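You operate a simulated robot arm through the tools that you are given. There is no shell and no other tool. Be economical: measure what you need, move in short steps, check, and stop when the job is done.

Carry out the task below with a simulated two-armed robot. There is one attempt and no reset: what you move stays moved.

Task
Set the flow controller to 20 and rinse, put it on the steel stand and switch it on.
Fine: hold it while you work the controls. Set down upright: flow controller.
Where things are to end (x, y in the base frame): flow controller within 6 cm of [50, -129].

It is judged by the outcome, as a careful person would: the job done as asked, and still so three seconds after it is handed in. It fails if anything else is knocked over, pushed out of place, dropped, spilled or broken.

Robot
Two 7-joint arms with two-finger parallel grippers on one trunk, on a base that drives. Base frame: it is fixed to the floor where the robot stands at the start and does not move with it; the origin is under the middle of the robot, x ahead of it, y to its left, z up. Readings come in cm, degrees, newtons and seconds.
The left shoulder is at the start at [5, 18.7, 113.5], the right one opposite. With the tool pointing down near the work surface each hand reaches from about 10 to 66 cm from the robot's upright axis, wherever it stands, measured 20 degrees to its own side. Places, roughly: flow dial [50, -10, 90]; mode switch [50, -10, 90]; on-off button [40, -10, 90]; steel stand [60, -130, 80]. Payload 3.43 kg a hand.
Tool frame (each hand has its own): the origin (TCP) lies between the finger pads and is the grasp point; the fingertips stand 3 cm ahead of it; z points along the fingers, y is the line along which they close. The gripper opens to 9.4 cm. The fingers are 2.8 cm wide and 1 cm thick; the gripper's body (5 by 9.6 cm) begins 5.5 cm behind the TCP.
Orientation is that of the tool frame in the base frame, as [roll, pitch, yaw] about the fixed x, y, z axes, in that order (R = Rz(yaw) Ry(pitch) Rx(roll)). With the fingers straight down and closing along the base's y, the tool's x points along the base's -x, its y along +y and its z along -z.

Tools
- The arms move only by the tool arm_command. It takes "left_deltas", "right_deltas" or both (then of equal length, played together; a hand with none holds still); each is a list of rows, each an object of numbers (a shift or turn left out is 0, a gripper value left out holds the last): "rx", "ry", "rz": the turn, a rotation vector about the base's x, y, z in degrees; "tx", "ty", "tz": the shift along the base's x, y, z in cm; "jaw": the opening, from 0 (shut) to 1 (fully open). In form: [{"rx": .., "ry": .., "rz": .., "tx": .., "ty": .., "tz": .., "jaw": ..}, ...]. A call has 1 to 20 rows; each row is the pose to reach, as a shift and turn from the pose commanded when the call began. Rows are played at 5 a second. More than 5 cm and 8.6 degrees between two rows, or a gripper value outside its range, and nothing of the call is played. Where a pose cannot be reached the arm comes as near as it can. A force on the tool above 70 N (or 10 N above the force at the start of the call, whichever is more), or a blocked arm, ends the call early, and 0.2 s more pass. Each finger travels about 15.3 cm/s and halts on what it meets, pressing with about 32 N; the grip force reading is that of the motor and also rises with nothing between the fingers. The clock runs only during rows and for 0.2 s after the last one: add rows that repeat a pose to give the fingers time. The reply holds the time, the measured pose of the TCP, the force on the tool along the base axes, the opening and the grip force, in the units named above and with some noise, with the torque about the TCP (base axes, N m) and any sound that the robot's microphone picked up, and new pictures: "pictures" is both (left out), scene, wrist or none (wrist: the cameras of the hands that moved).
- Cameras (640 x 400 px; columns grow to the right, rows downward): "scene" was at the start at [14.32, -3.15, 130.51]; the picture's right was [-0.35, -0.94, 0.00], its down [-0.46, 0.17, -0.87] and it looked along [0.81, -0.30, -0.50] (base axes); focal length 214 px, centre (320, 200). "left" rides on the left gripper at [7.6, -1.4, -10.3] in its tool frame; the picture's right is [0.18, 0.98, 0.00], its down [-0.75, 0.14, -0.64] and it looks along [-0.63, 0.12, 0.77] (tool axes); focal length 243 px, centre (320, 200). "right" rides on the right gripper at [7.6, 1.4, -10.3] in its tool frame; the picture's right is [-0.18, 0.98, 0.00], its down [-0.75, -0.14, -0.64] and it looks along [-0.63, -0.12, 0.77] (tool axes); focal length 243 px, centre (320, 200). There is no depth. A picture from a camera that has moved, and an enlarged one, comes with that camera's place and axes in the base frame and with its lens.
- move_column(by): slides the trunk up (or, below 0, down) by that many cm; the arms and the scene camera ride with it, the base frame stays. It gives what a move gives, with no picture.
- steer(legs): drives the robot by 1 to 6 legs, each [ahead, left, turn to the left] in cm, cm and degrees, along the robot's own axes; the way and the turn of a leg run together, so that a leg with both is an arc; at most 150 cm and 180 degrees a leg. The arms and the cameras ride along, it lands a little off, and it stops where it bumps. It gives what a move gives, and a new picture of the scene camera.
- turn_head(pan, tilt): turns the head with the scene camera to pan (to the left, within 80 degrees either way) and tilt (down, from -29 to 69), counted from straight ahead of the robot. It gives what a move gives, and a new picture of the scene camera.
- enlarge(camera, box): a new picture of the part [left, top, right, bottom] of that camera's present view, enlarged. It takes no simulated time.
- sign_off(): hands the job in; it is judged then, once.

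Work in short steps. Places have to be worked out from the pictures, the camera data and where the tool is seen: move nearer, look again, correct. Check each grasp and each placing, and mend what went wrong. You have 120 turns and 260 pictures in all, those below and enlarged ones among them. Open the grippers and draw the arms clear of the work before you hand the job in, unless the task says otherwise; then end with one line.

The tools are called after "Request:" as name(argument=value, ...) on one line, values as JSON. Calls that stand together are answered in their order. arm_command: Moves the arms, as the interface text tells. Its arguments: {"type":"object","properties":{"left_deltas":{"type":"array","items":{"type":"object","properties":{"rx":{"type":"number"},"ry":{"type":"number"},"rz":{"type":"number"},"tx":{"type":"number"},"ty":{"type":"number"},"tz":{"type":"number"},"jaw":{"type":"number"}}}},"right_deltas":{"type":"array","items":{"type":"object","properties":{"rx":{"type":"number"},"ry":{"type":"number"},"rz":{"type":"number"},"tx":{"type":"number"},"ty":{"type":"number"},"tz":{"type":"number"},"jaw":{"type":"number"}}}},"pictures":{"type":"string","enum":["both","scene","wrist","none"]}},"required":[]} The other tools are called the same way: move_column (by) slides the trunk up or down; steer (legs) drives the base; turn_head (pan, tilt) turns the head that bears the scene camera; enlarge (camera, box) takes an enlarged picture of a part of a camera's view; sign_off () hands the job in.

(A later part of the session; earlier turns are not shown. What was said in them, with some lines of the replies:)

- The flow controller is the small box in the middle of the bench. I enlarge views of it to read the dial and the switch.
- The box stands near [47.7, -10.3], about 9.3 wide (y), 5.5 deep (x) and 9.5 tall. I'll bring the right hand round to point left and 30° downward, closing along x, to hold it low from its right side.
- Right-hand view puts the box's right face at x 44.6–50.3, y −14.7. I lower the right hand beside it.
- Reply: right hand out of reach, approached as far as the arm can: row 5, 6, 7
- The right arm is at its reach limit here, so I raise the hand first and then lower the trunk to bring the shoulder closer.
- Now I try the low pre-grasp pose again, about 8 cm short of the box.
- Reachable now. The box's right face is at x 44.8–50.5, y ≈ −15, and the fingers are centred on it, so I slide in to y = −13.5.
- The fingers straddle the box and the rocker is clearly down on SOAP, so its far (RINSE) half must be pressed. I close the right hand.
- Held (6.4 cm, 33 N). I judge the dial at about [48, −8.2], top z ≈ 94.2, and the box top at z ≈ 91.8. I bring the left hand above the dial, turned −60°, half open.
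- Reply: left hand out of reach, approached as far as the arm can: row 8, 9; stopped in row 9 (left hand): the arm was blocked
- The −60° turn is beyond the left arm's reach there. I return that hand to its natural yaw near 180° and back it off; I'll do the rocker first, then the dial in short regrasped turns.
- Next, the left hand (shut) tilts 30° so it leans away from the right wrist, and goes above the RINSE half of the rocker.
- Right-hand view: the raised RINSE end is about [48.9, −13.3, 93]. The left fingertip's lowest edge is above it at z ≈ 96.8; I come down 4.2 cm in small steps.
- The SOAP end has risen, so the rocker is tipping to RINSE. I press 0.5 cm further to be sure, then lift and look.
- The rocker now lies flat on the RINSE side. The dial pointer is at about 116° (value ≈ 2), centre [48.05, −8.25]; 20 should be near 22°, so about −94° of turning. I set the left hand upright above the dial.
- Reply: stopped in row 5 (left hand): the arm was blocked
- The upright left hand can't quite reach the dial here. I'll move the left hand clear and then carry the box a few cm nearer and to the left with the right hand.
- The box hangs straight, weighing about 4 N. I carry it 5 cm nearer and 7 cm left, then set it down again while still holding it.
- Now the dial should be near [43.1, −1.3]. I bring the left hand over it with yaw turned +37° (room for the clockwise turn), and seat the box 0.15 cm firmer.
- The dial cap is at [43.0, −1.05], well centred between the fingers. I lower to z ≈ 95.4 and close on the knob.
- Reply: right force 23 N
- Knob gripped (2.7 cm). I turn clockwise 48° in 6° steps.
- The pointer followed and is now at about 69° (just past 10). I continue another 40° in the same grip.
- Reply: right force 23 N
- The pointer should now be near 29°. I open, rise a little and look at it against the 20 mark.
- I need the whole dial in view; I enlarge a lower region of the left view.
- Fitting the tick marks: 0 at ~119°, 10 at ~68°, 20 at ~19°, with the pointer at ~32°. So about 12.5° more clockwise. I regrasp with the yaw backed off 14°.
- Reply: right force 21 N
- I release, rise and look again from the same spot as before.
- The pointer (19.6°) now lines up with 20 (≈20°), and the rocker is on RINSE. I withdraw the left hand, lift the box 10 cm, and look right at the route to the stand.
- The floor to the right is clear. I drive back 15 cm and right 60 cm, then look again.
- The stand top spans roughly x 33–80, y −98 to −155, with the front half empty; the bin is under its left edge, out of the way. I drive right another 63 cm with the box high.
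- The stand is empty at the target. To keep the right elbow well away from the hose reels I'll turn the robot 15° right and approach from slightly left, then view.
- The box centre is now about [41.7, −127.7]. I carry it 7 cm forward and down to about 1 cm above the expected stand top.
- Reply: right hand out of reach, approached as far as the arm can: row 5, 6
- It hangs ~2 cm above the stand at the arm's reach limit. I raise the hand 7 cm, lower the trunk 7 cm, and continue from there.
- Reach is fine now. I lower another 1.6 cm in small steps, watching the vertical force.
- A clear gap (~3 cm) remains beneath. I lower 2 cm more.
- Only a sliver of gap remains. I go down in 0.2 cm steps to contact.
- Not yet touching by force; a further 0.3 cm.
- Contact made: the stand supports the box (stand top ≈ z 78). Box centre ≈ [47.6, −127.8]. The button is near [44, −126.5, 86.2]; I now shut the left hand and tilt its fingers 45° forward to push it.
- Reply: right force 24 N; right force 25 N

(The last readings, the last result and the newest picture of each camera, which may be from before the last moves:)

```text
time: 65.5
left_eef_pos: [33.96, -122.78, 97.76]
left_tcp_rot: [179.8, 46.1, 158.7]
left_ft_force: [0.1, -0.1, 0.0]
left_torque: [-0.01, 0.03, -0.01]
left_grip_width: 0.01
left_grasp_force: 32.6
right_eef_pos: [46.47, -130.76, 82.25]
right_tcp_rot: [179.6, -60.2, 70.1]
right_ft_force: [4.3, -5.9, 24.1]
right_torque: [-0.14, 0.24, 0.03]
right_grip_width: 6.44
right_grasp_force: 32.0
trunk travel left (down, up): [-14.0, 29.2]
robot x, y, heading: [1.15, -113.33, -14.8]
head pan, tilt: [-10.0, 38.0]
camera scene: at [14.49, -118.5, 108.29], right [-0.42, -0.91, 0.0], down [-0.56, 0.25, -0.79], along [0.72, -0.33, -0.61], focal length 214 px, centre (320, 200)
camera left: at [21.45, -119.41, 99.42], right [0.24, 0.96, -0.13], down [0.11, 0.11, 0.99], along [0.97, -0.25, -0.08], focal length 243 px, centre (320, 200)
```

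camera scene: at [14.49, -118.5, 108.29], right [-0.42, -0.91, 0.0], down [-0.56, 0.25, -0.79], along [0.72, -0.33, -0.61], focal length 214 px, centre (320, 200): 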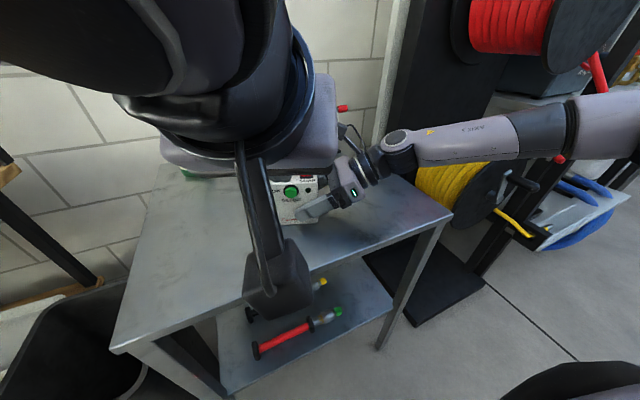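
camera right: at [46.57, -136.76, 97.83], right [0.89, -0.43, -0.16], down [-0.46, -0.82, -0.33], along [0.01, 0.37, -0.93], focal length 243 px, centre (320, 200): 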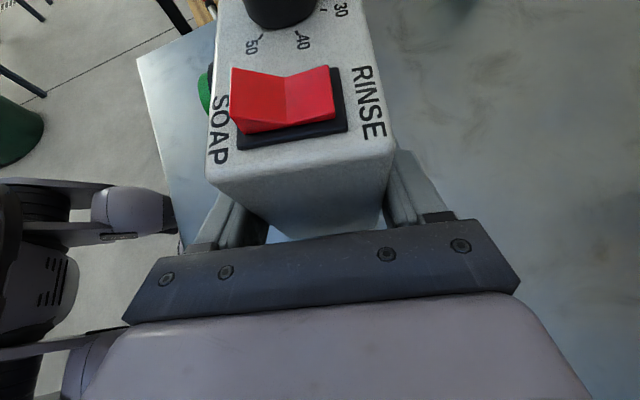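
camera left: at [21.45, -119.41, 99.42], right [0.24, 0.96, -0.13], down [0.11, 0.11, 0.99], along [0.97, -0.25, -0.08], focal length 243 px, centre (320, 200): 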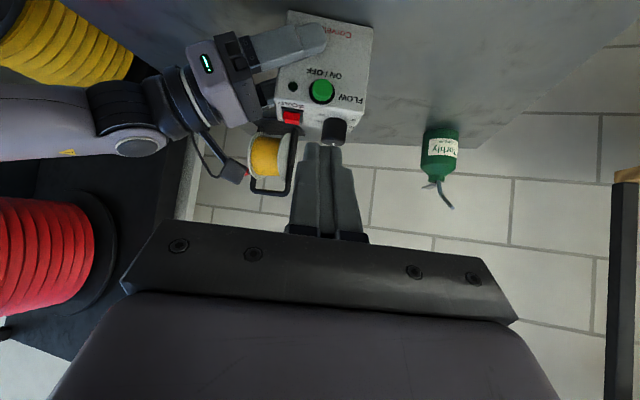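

The left camera sees the button clearly at about [44.1, −126.6, 86.5]. I lower to the pre-press pose, fingertip ~4 cm in front of it.

Request:
arm_command(left_deltas=[{"tx": 0.5, "ty": -0.2, "tz": -3}, {"tx": 1.5, "ty": -0.5, "tz": -6}, {"tx": 2.5, "ty": -0.9, "tz": -8.5}, {"tx": 3.2, "ty": -1.2, "tz": -9.7}, {"tx": 3.2, "ty": -1.2, "tz": -9.7}])

Request:
enlarge(camera="left", box=[220, 20, 420, 240])

```text
time: 66.7
left_eef_pos: [37.22, -124.0, 88.21]
left_tcp_rot: [179.8, 45.9, 158.7]
left_ft_force: [0.1, -0.1, -0.1]
left_torque: [-0.02, 0.02, 0.03]
left_grip_width: 0.02
left_grasp_force: 32.3
right_eef_pos: [46.44, -130.77, 82.38]
right_tcp_rot: [179.5, -60.1, 70.1]
right_ft_force: [3.9, -4.8, 23.5]
right_torque: [-0.09, 0.18, -0.02]
right_grip_width: 6.42
right_grasp_force: 32.0
trunk travel left (down, up): [-14.0, 29.2]
robot x, y, heading: [1.33, -113.2, -15.1]
head pan, tilt: [-10.0, 38.0]
camera scene: at [14.46, -118.53, 108.25], right [-0.42, -0.91, 0.0], down [-0.56, 0.26, -0.79], along [0.72, -0.33, -0.61], focal length 214 px, centre (320, 200)
camera left: at [24.78, -120.68, 89.87], right [0.24, 0.96, -0.13], down [0.11, 0.11, 0.99], along [0.97, -0.25, -0.08], focal length 243 px, centre (320, 200)
```

scene: 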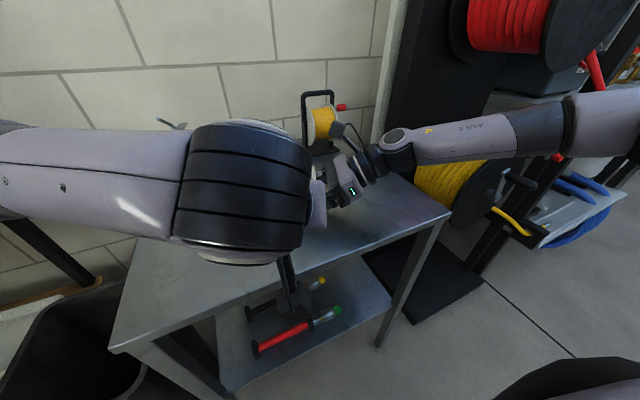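
left: 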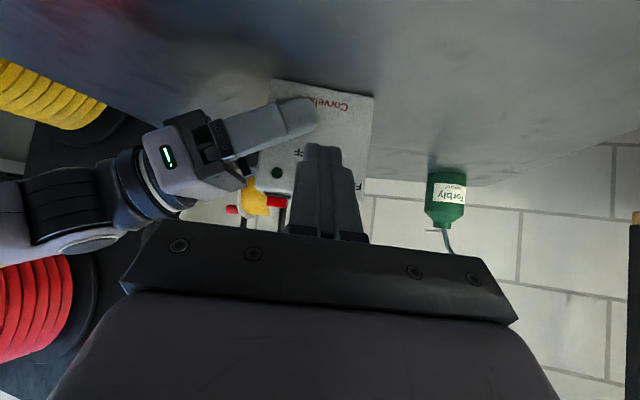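

```text
1.82 times, centred on (320, 130) of left
camera zoom: at [24.78, -120.68, 89.87], right [0.24, 0.96, -0.13], down [0.11, 0.11, 0.99], along [0.97, -0.25, -0.08], focal length 441 px, centre (320, 327)
```

zoom: 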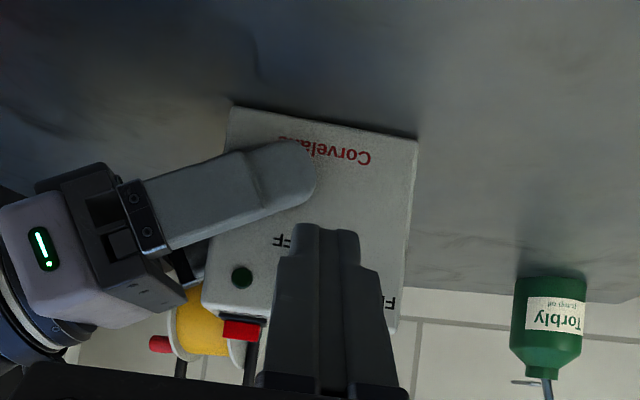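

Alignment looks right (button hidden straight behind the fingertip; LED dark). I advance along the push direction to about contact.

Request:
arm_command(left_deltas=[{"tx": 1.87, "ty": -0.7}, {"tx": 3.28, "ty": -1.22}, {"tx": 3.75, "ty": -1.4}, {"tx": 3.75, "ty": -1.4}], pictures="none")

Request:
enlarge(camera="left", box=[220, 20, 420, 240])

```text
time: 67.7
left_eef_pos: [40.94, -125.35, 87.98]
left_tcp_rot: [179.8, 45.9, 158.8]
left_ft_force: [-1.2, -0.6, -0.1]
left_torque: [0.04, -0.01, -0.01]
left_grip_width: 0.01
left_grasp_force: 32.2
right_eef_pos: [46.42, -130.71, 82.36]
right_tcp_rot: [179.6, -60.1, 70.0]
right_ft_force: [4.1, -4.3, 22.2]
right_torque: [-0.05, 0.13, -0.03]
right_grip_width: 6.43
right_grasp_force: 32.4
trunk travel left (down, up): [-14.0, 29.2]
robot x, y, heading: [0.9, -113.32, -14.9]
head pan, tilt: [-10.0, 38.0]
```

```text
1.82 times, centred on (320, 130) of left
camera zoom: at [28.52, -122.02, 89.79], right [0.23, 0.96, -0.13], down [0.11, 0.11, 0.99], along [0.97, -0.25, -0.08], focal length 441 px, centre (320, 327)
```

zoom: 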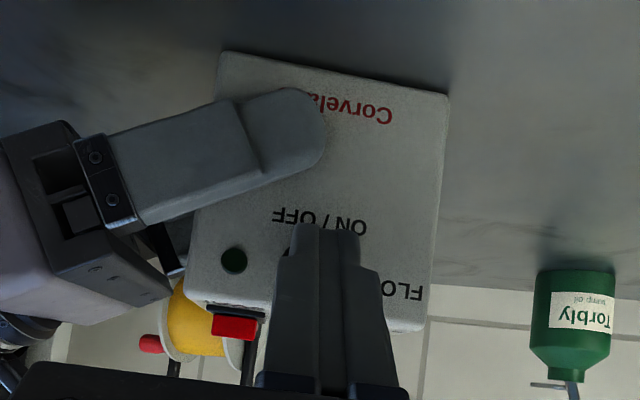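

No contact yet. I advance in small increments up to 0.8 cm more.

Request:
arm_command(left_deltas=[{"tx": 0.28, "ty": -0.1}, {"tx": 0.56, "ty": -0.21}, {"tx": 0.75, "ty": -0.28}, {"tx": 0.75, "ty": -0.28}], pictures="none")

Request:
enlarge(camera="left", box=[220, 20, 420, 240])

```text
time: 68.7
left_eef_pos: [41.56, -125.55, 88.05]
left_tcp_rot: [179.8, 46.1, 158.6]
left_ft_force: [-11.7, 8.4, 3.3]
left_torque: [0.13, -0.02, 0.12]
left_grip_width: 0.02
left_grasp_force: 32.1
right_eef_pos: [46.45, -130.7, 82.38]
right_tcp_rot: [179.5, -60.1, 69.9]
right_ft_force: [9.4, -3.4, 20.2]
right_torque: [0.35, 0.33, -0.09]
right_grip_width: 6.41
right_grasp_force: 31.8
trunk travel left (down, up): [-14.0, 29.2]
robot x, y, heading: [1.02, -113.48, -14.7]
head pan, tilt: [-10.0, 38.0]
heard: click
```

```text
1.82 times, centred on (320, 130) of left
camera zoom: at [29.14, -122.26, 89.72], right [0.24, 0.96, -0.13], down [0.11, 0.11, 0.99], along [0.97, -0.25, -0.08], focal length 441 px, centre (320, 327)
```

zoom: 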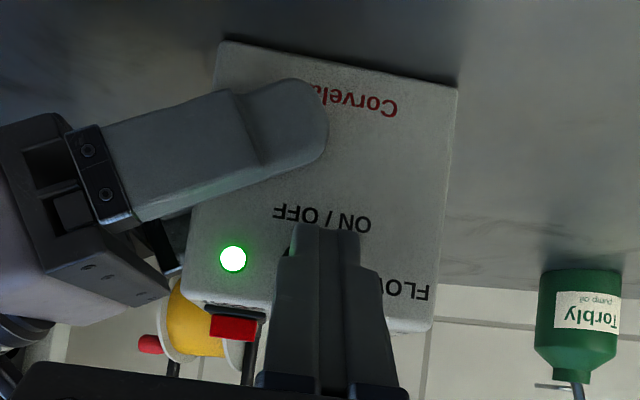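

A click was heard and the LED is lit green: it is on. I draw the left hand straight back, then up and away to its side.

Request:
arm_command(left_deltas=[{"tx": -1.9, "ty": 0.7}, {"tx": -4.5, "ty": 1.6}, {"tx": -6, "ty": 2.2, "tz": 3}, {"tx": -7, "ty": 3, "tz": 7}, {"tx": -7, "ty": 6, "tz": 11}, {"tx": -7, "ty": 10, "tz": 14}, {"tx": -7, "ty": 14, "tz": 15}, {"tx": -7, "ty": 17, "tz": 16}, {"tx": -7, "ty": 17, "tz": 16}], pictures="scene")

Request:
enlarge(camera="scene", box=[240, 130, 380, 250])

```text
time: 70.7
left_eef_pos: [34.84, -108.71, 103.47]
left_tcp_rot: [179.1, 45.0, 158.5]
left_ft_force: [1.0, -0.6, 0.1]
left_torque: [0.01, 0.01, 0.0]
left_grip_width: 0.01
left_grasp_force: 31.6
right_eef_pos: [46.37, -130.57, 82.24]
right_tcp_rot: [179.7, -60.2, 69.8]
right_ft_force: [1.7, -2.6, 21.6]
right_torque: [-0.21, 0.2, -0.09]
right_grip_width: 6.43
right_grasp_force: 32.0
trunk travel left (down, up): [-14.0, 29.2]
robot x, y, heading: [0.98, -113.46, -14.9]
head pan, tilt: [-10.0, 38.0]
camera scene: at [15.83, -115.03, 110.27], right [-0.02, -1.0, 0.0], down [-0.42, 0.01, -0.91], along [0.91, -0.02, -0.42], focal length 214 px, centre (320, 200)
```

scene: 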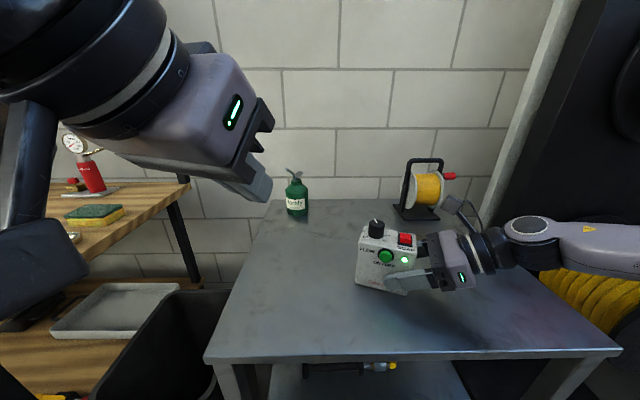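

```text
3.33 times, centred on (310, 190) of scene
camera zoom: at [15.83, -115.03, 110.27], right [-0.02, -1.0, 0.0], down [-0.42, 0.01, -0.91], along [0.91, -0.02, -0.42], focal length 715 px, centre (353, 233)
```

zoom: 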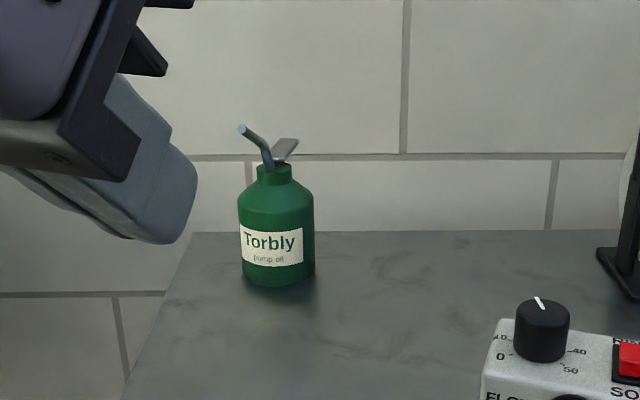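

The LED is lit; the left arm seems to have nudged the head's view a little, so I'll ease it off. I relax the right hand's down-pressure and open it gently.

Request:
arm_command(left_deltas=[{"tx": 2, "ty": 2}, {"tx": 4, "ty": 4}, {"tx": 4, "ty": 4}, {"tx": 4, "ty": 4}, {"tx": 4, "ty": 4}, {"tx": 4, "ty": 4}], right_deltas=[{"tz": 0.15}, {"tz": 0.25}, {"tz": 0.25, "jaw": 0.72}, {"tz": 0.25, "jaw": 0.85}, {"tz": 0.25, "jaw": 1}, {"tz": 0.25, "jaw": 1}])

```text
time: 72.1
left_eef_pos: [38.82, -104.74, 103.9]
left_tcp_rot: [179.8, 45.8, 158.8]
left_ft_force: [0.4, -0.7, -0.2]
left_torque: [-0.02, -0.01, -0.03]
left_grip_width: 0.0
left_grasp_force: 32.2
right_eef_pos: [46.54, -130.91, 82.27]
right_tcp_rot: [180.0, -60.0, 69.6]
right_ft_force: [0.7, 0.4, -0.4]
right_torque: [-0.01, 0.0, -0.02]
right_grip_width: 9.41
right_grasp_force: 0.1
trunk travel left (down, up): [-14.0, 29.2]
robot x, y, heading: [0.92, -113.85, -15.1]
head pan, tilt: [-10.0, 38.0]
camera scene: at [14.56, -118.55, 108.22], right [-0.42, -0.91, 0.0], down [-0.56, 0.26, -0.79], along [0.71, -0.33, -0.62], focal length 214 px, centre (320, 200)
camera right: at [45.95, -136.05, 94.01], right [0.89, -0.43, -0.16], down [-0.46, -0.83, -0.33], along [0.01, 0.37, -0.93], focal length 243 px, centre (320, 200)
camera left: at [26.34, -101.49, 105.7], right [0.23, 0.96, -0.13], down [0.11, 0.11, 0.99], along [0.97, -0.25, -0.08], focal length 243 px, centre (320, 200)
```

scene: 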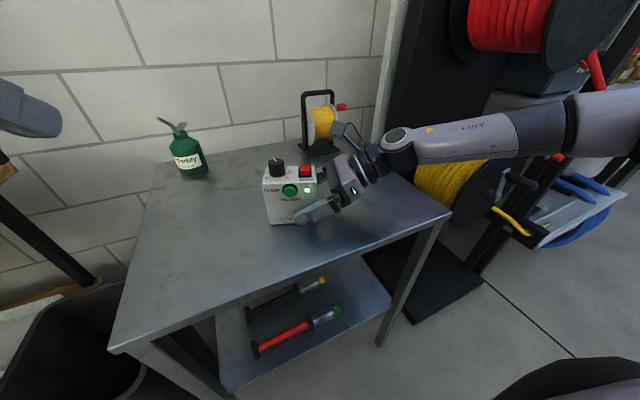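
right: 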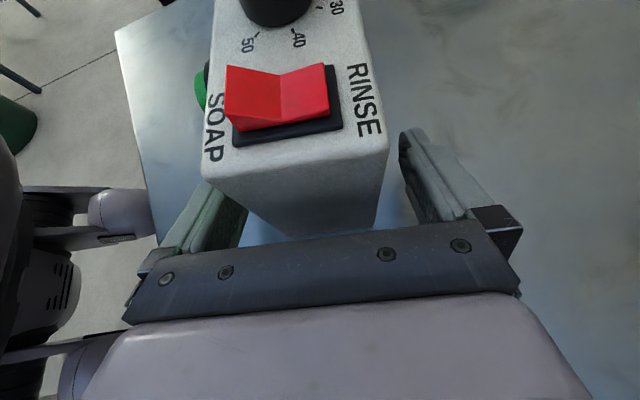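
left: 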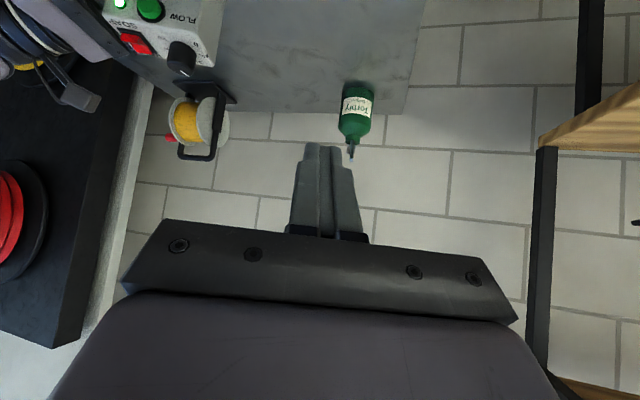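

The box stands upright on its own with the LED lit. I withdraw the right hand straight back along the box's side, then up and toward the robot.

Request:
arm_command(right_deltas=[{"tx": -0.7, "ty": -1.9, "tz": 0.3}, {"tx": -1.5, "ty": -3.8, "tz": 1}, {"tx": -2.1, "ty": -5.6, "tz": 2}, {"tx": -2.8, "ty": -7.5, "tz": 4}, {"tx": -4.5, "ty": -7.5, "tz": 8}, {"tx": -7, "ty": -7.5, "tz": 12}, {"tx": -9, "ty": -7.5, "tz": 15}, {"tx": -9, "ty": -7.5, "tz": 15}], pictures="scene")

Request:
enlarge(camera="scene", box=[240, 130, 380, 250])

```text
time: 73.9
left_eef_pos: [38.82, -104.7, 103.95]
left_tcp_rot: [179.7, 45.9, 158.7]
left_ft_force: [-0.4, 0.9, 0.5]
left_torque: [0.01, -0.01, 0.02]
left_grip_width: 0.01
left_grasp_force: 31.8
right_eef_pos: [37.56, -138.38, 97.44]
right_tcp_rot: [-179.9, -60.0, 69.5]
right_ft_force: [-0.7, -0.3, 0.4]
right_torque: [0.01, 0.01, 0.0]
right_grip_width: 9.41
right_grasp_force: 0.0
trunk travel left (down, up): [-14.0, 29.2]
robot x, y, heading: [1.41, -113.44, -14.7]
head pan, tilt: [-10.0, 38.0]
camera scene: at [14.56, -118.55, 108.23], right [-0.42, -0.91, 0.0], down [-0.56, 0.26, -0.79], along [0.71, -0.33, -0.62], focal length 214 px, centre (320, 200)
```

scene: 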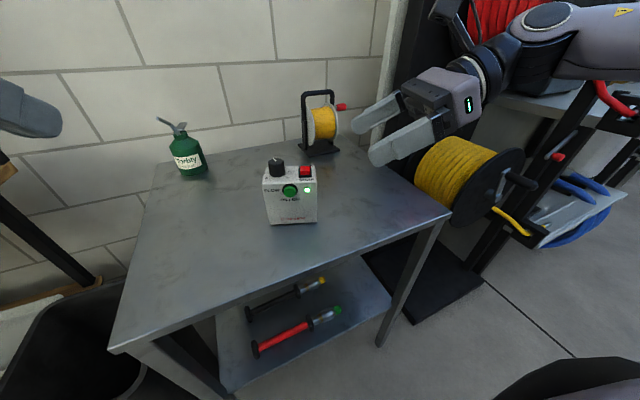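

```text
3.33 times, centred on (310, 190) of scene
camera zoom: at [14.56, -118.55, 108.23], right [-0.42, -0.91, 0.0], down [-0.56, 0.26, -0.79], along [0.71, -0.33, -0.62], focal length 715 px, centre (353, 233)
```

zoom: 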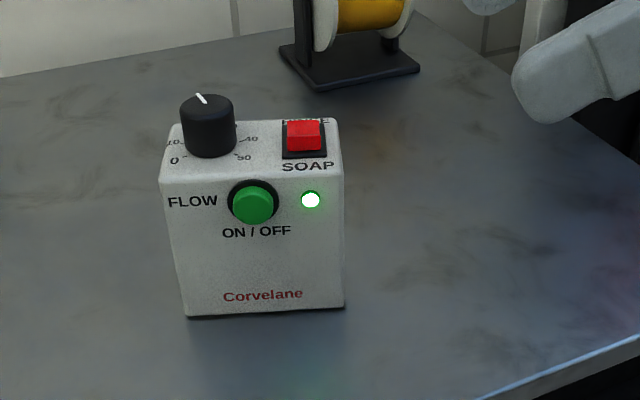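

The box stands clear at about [47.4, −127.8], on, at 20 and RINSE. I open the left gripper too and finish.

Request:
arm_command(left_deltas=[{"jaw": 0.4}, {"jaw": 0.8}, {"jaw": 1}, {"jaw": 1}], pictures="scene")

```text
time: 74.9
left_eef_pos: [38.79, -104.84, 103.99]
left_tcp_rot: [179.8, 45.8, 158.6]
left_ft_force: [0.2, -0.2, -0.4]
left_torque: [0.01, -0.02, 0.01]
left_grip_width: 9.41
left_grasp_force: 0.1
right_eef_pos: [37.58, -138.16, 97.39]
right_tcp_rot: [179.9, -60.0, 69.6]
right_ft_force: [-0.3, -0.1, 0.1]
right_torque: [0.0, 0.0, 0.02]
right_grip_width: 9.44
right_grasp_force: 0.0
trunk travel left (down, up): [-14.0, 29.2]
robot x, y, heading: [1.15, -113.33, -14.7]
head pan, tilt: [-10.0, 38.0]
camera scene: at [14.56, -118.55, 108.23], right [-0.42, -0.91, 0.0], down [-0.56, 0.26, -0.79], along [0.71, -0.33, -0.62], focal length 214 px, centre (320, 200)
```

scene: 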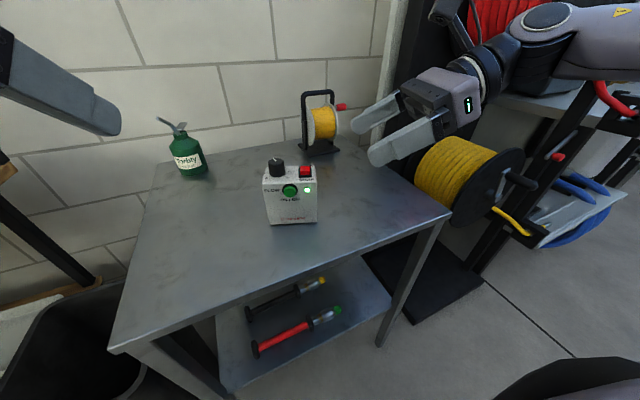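

Everything is in place and both arms are clear, so I hand it in.

Request:
sign_off()

```text
The job is handed in.
```

The flow controller is set to 20 and RINSE and switched on (LED lit), and it stands upright on the steel stand at about [47.4, −127.8], roughly 3 cm from the target.
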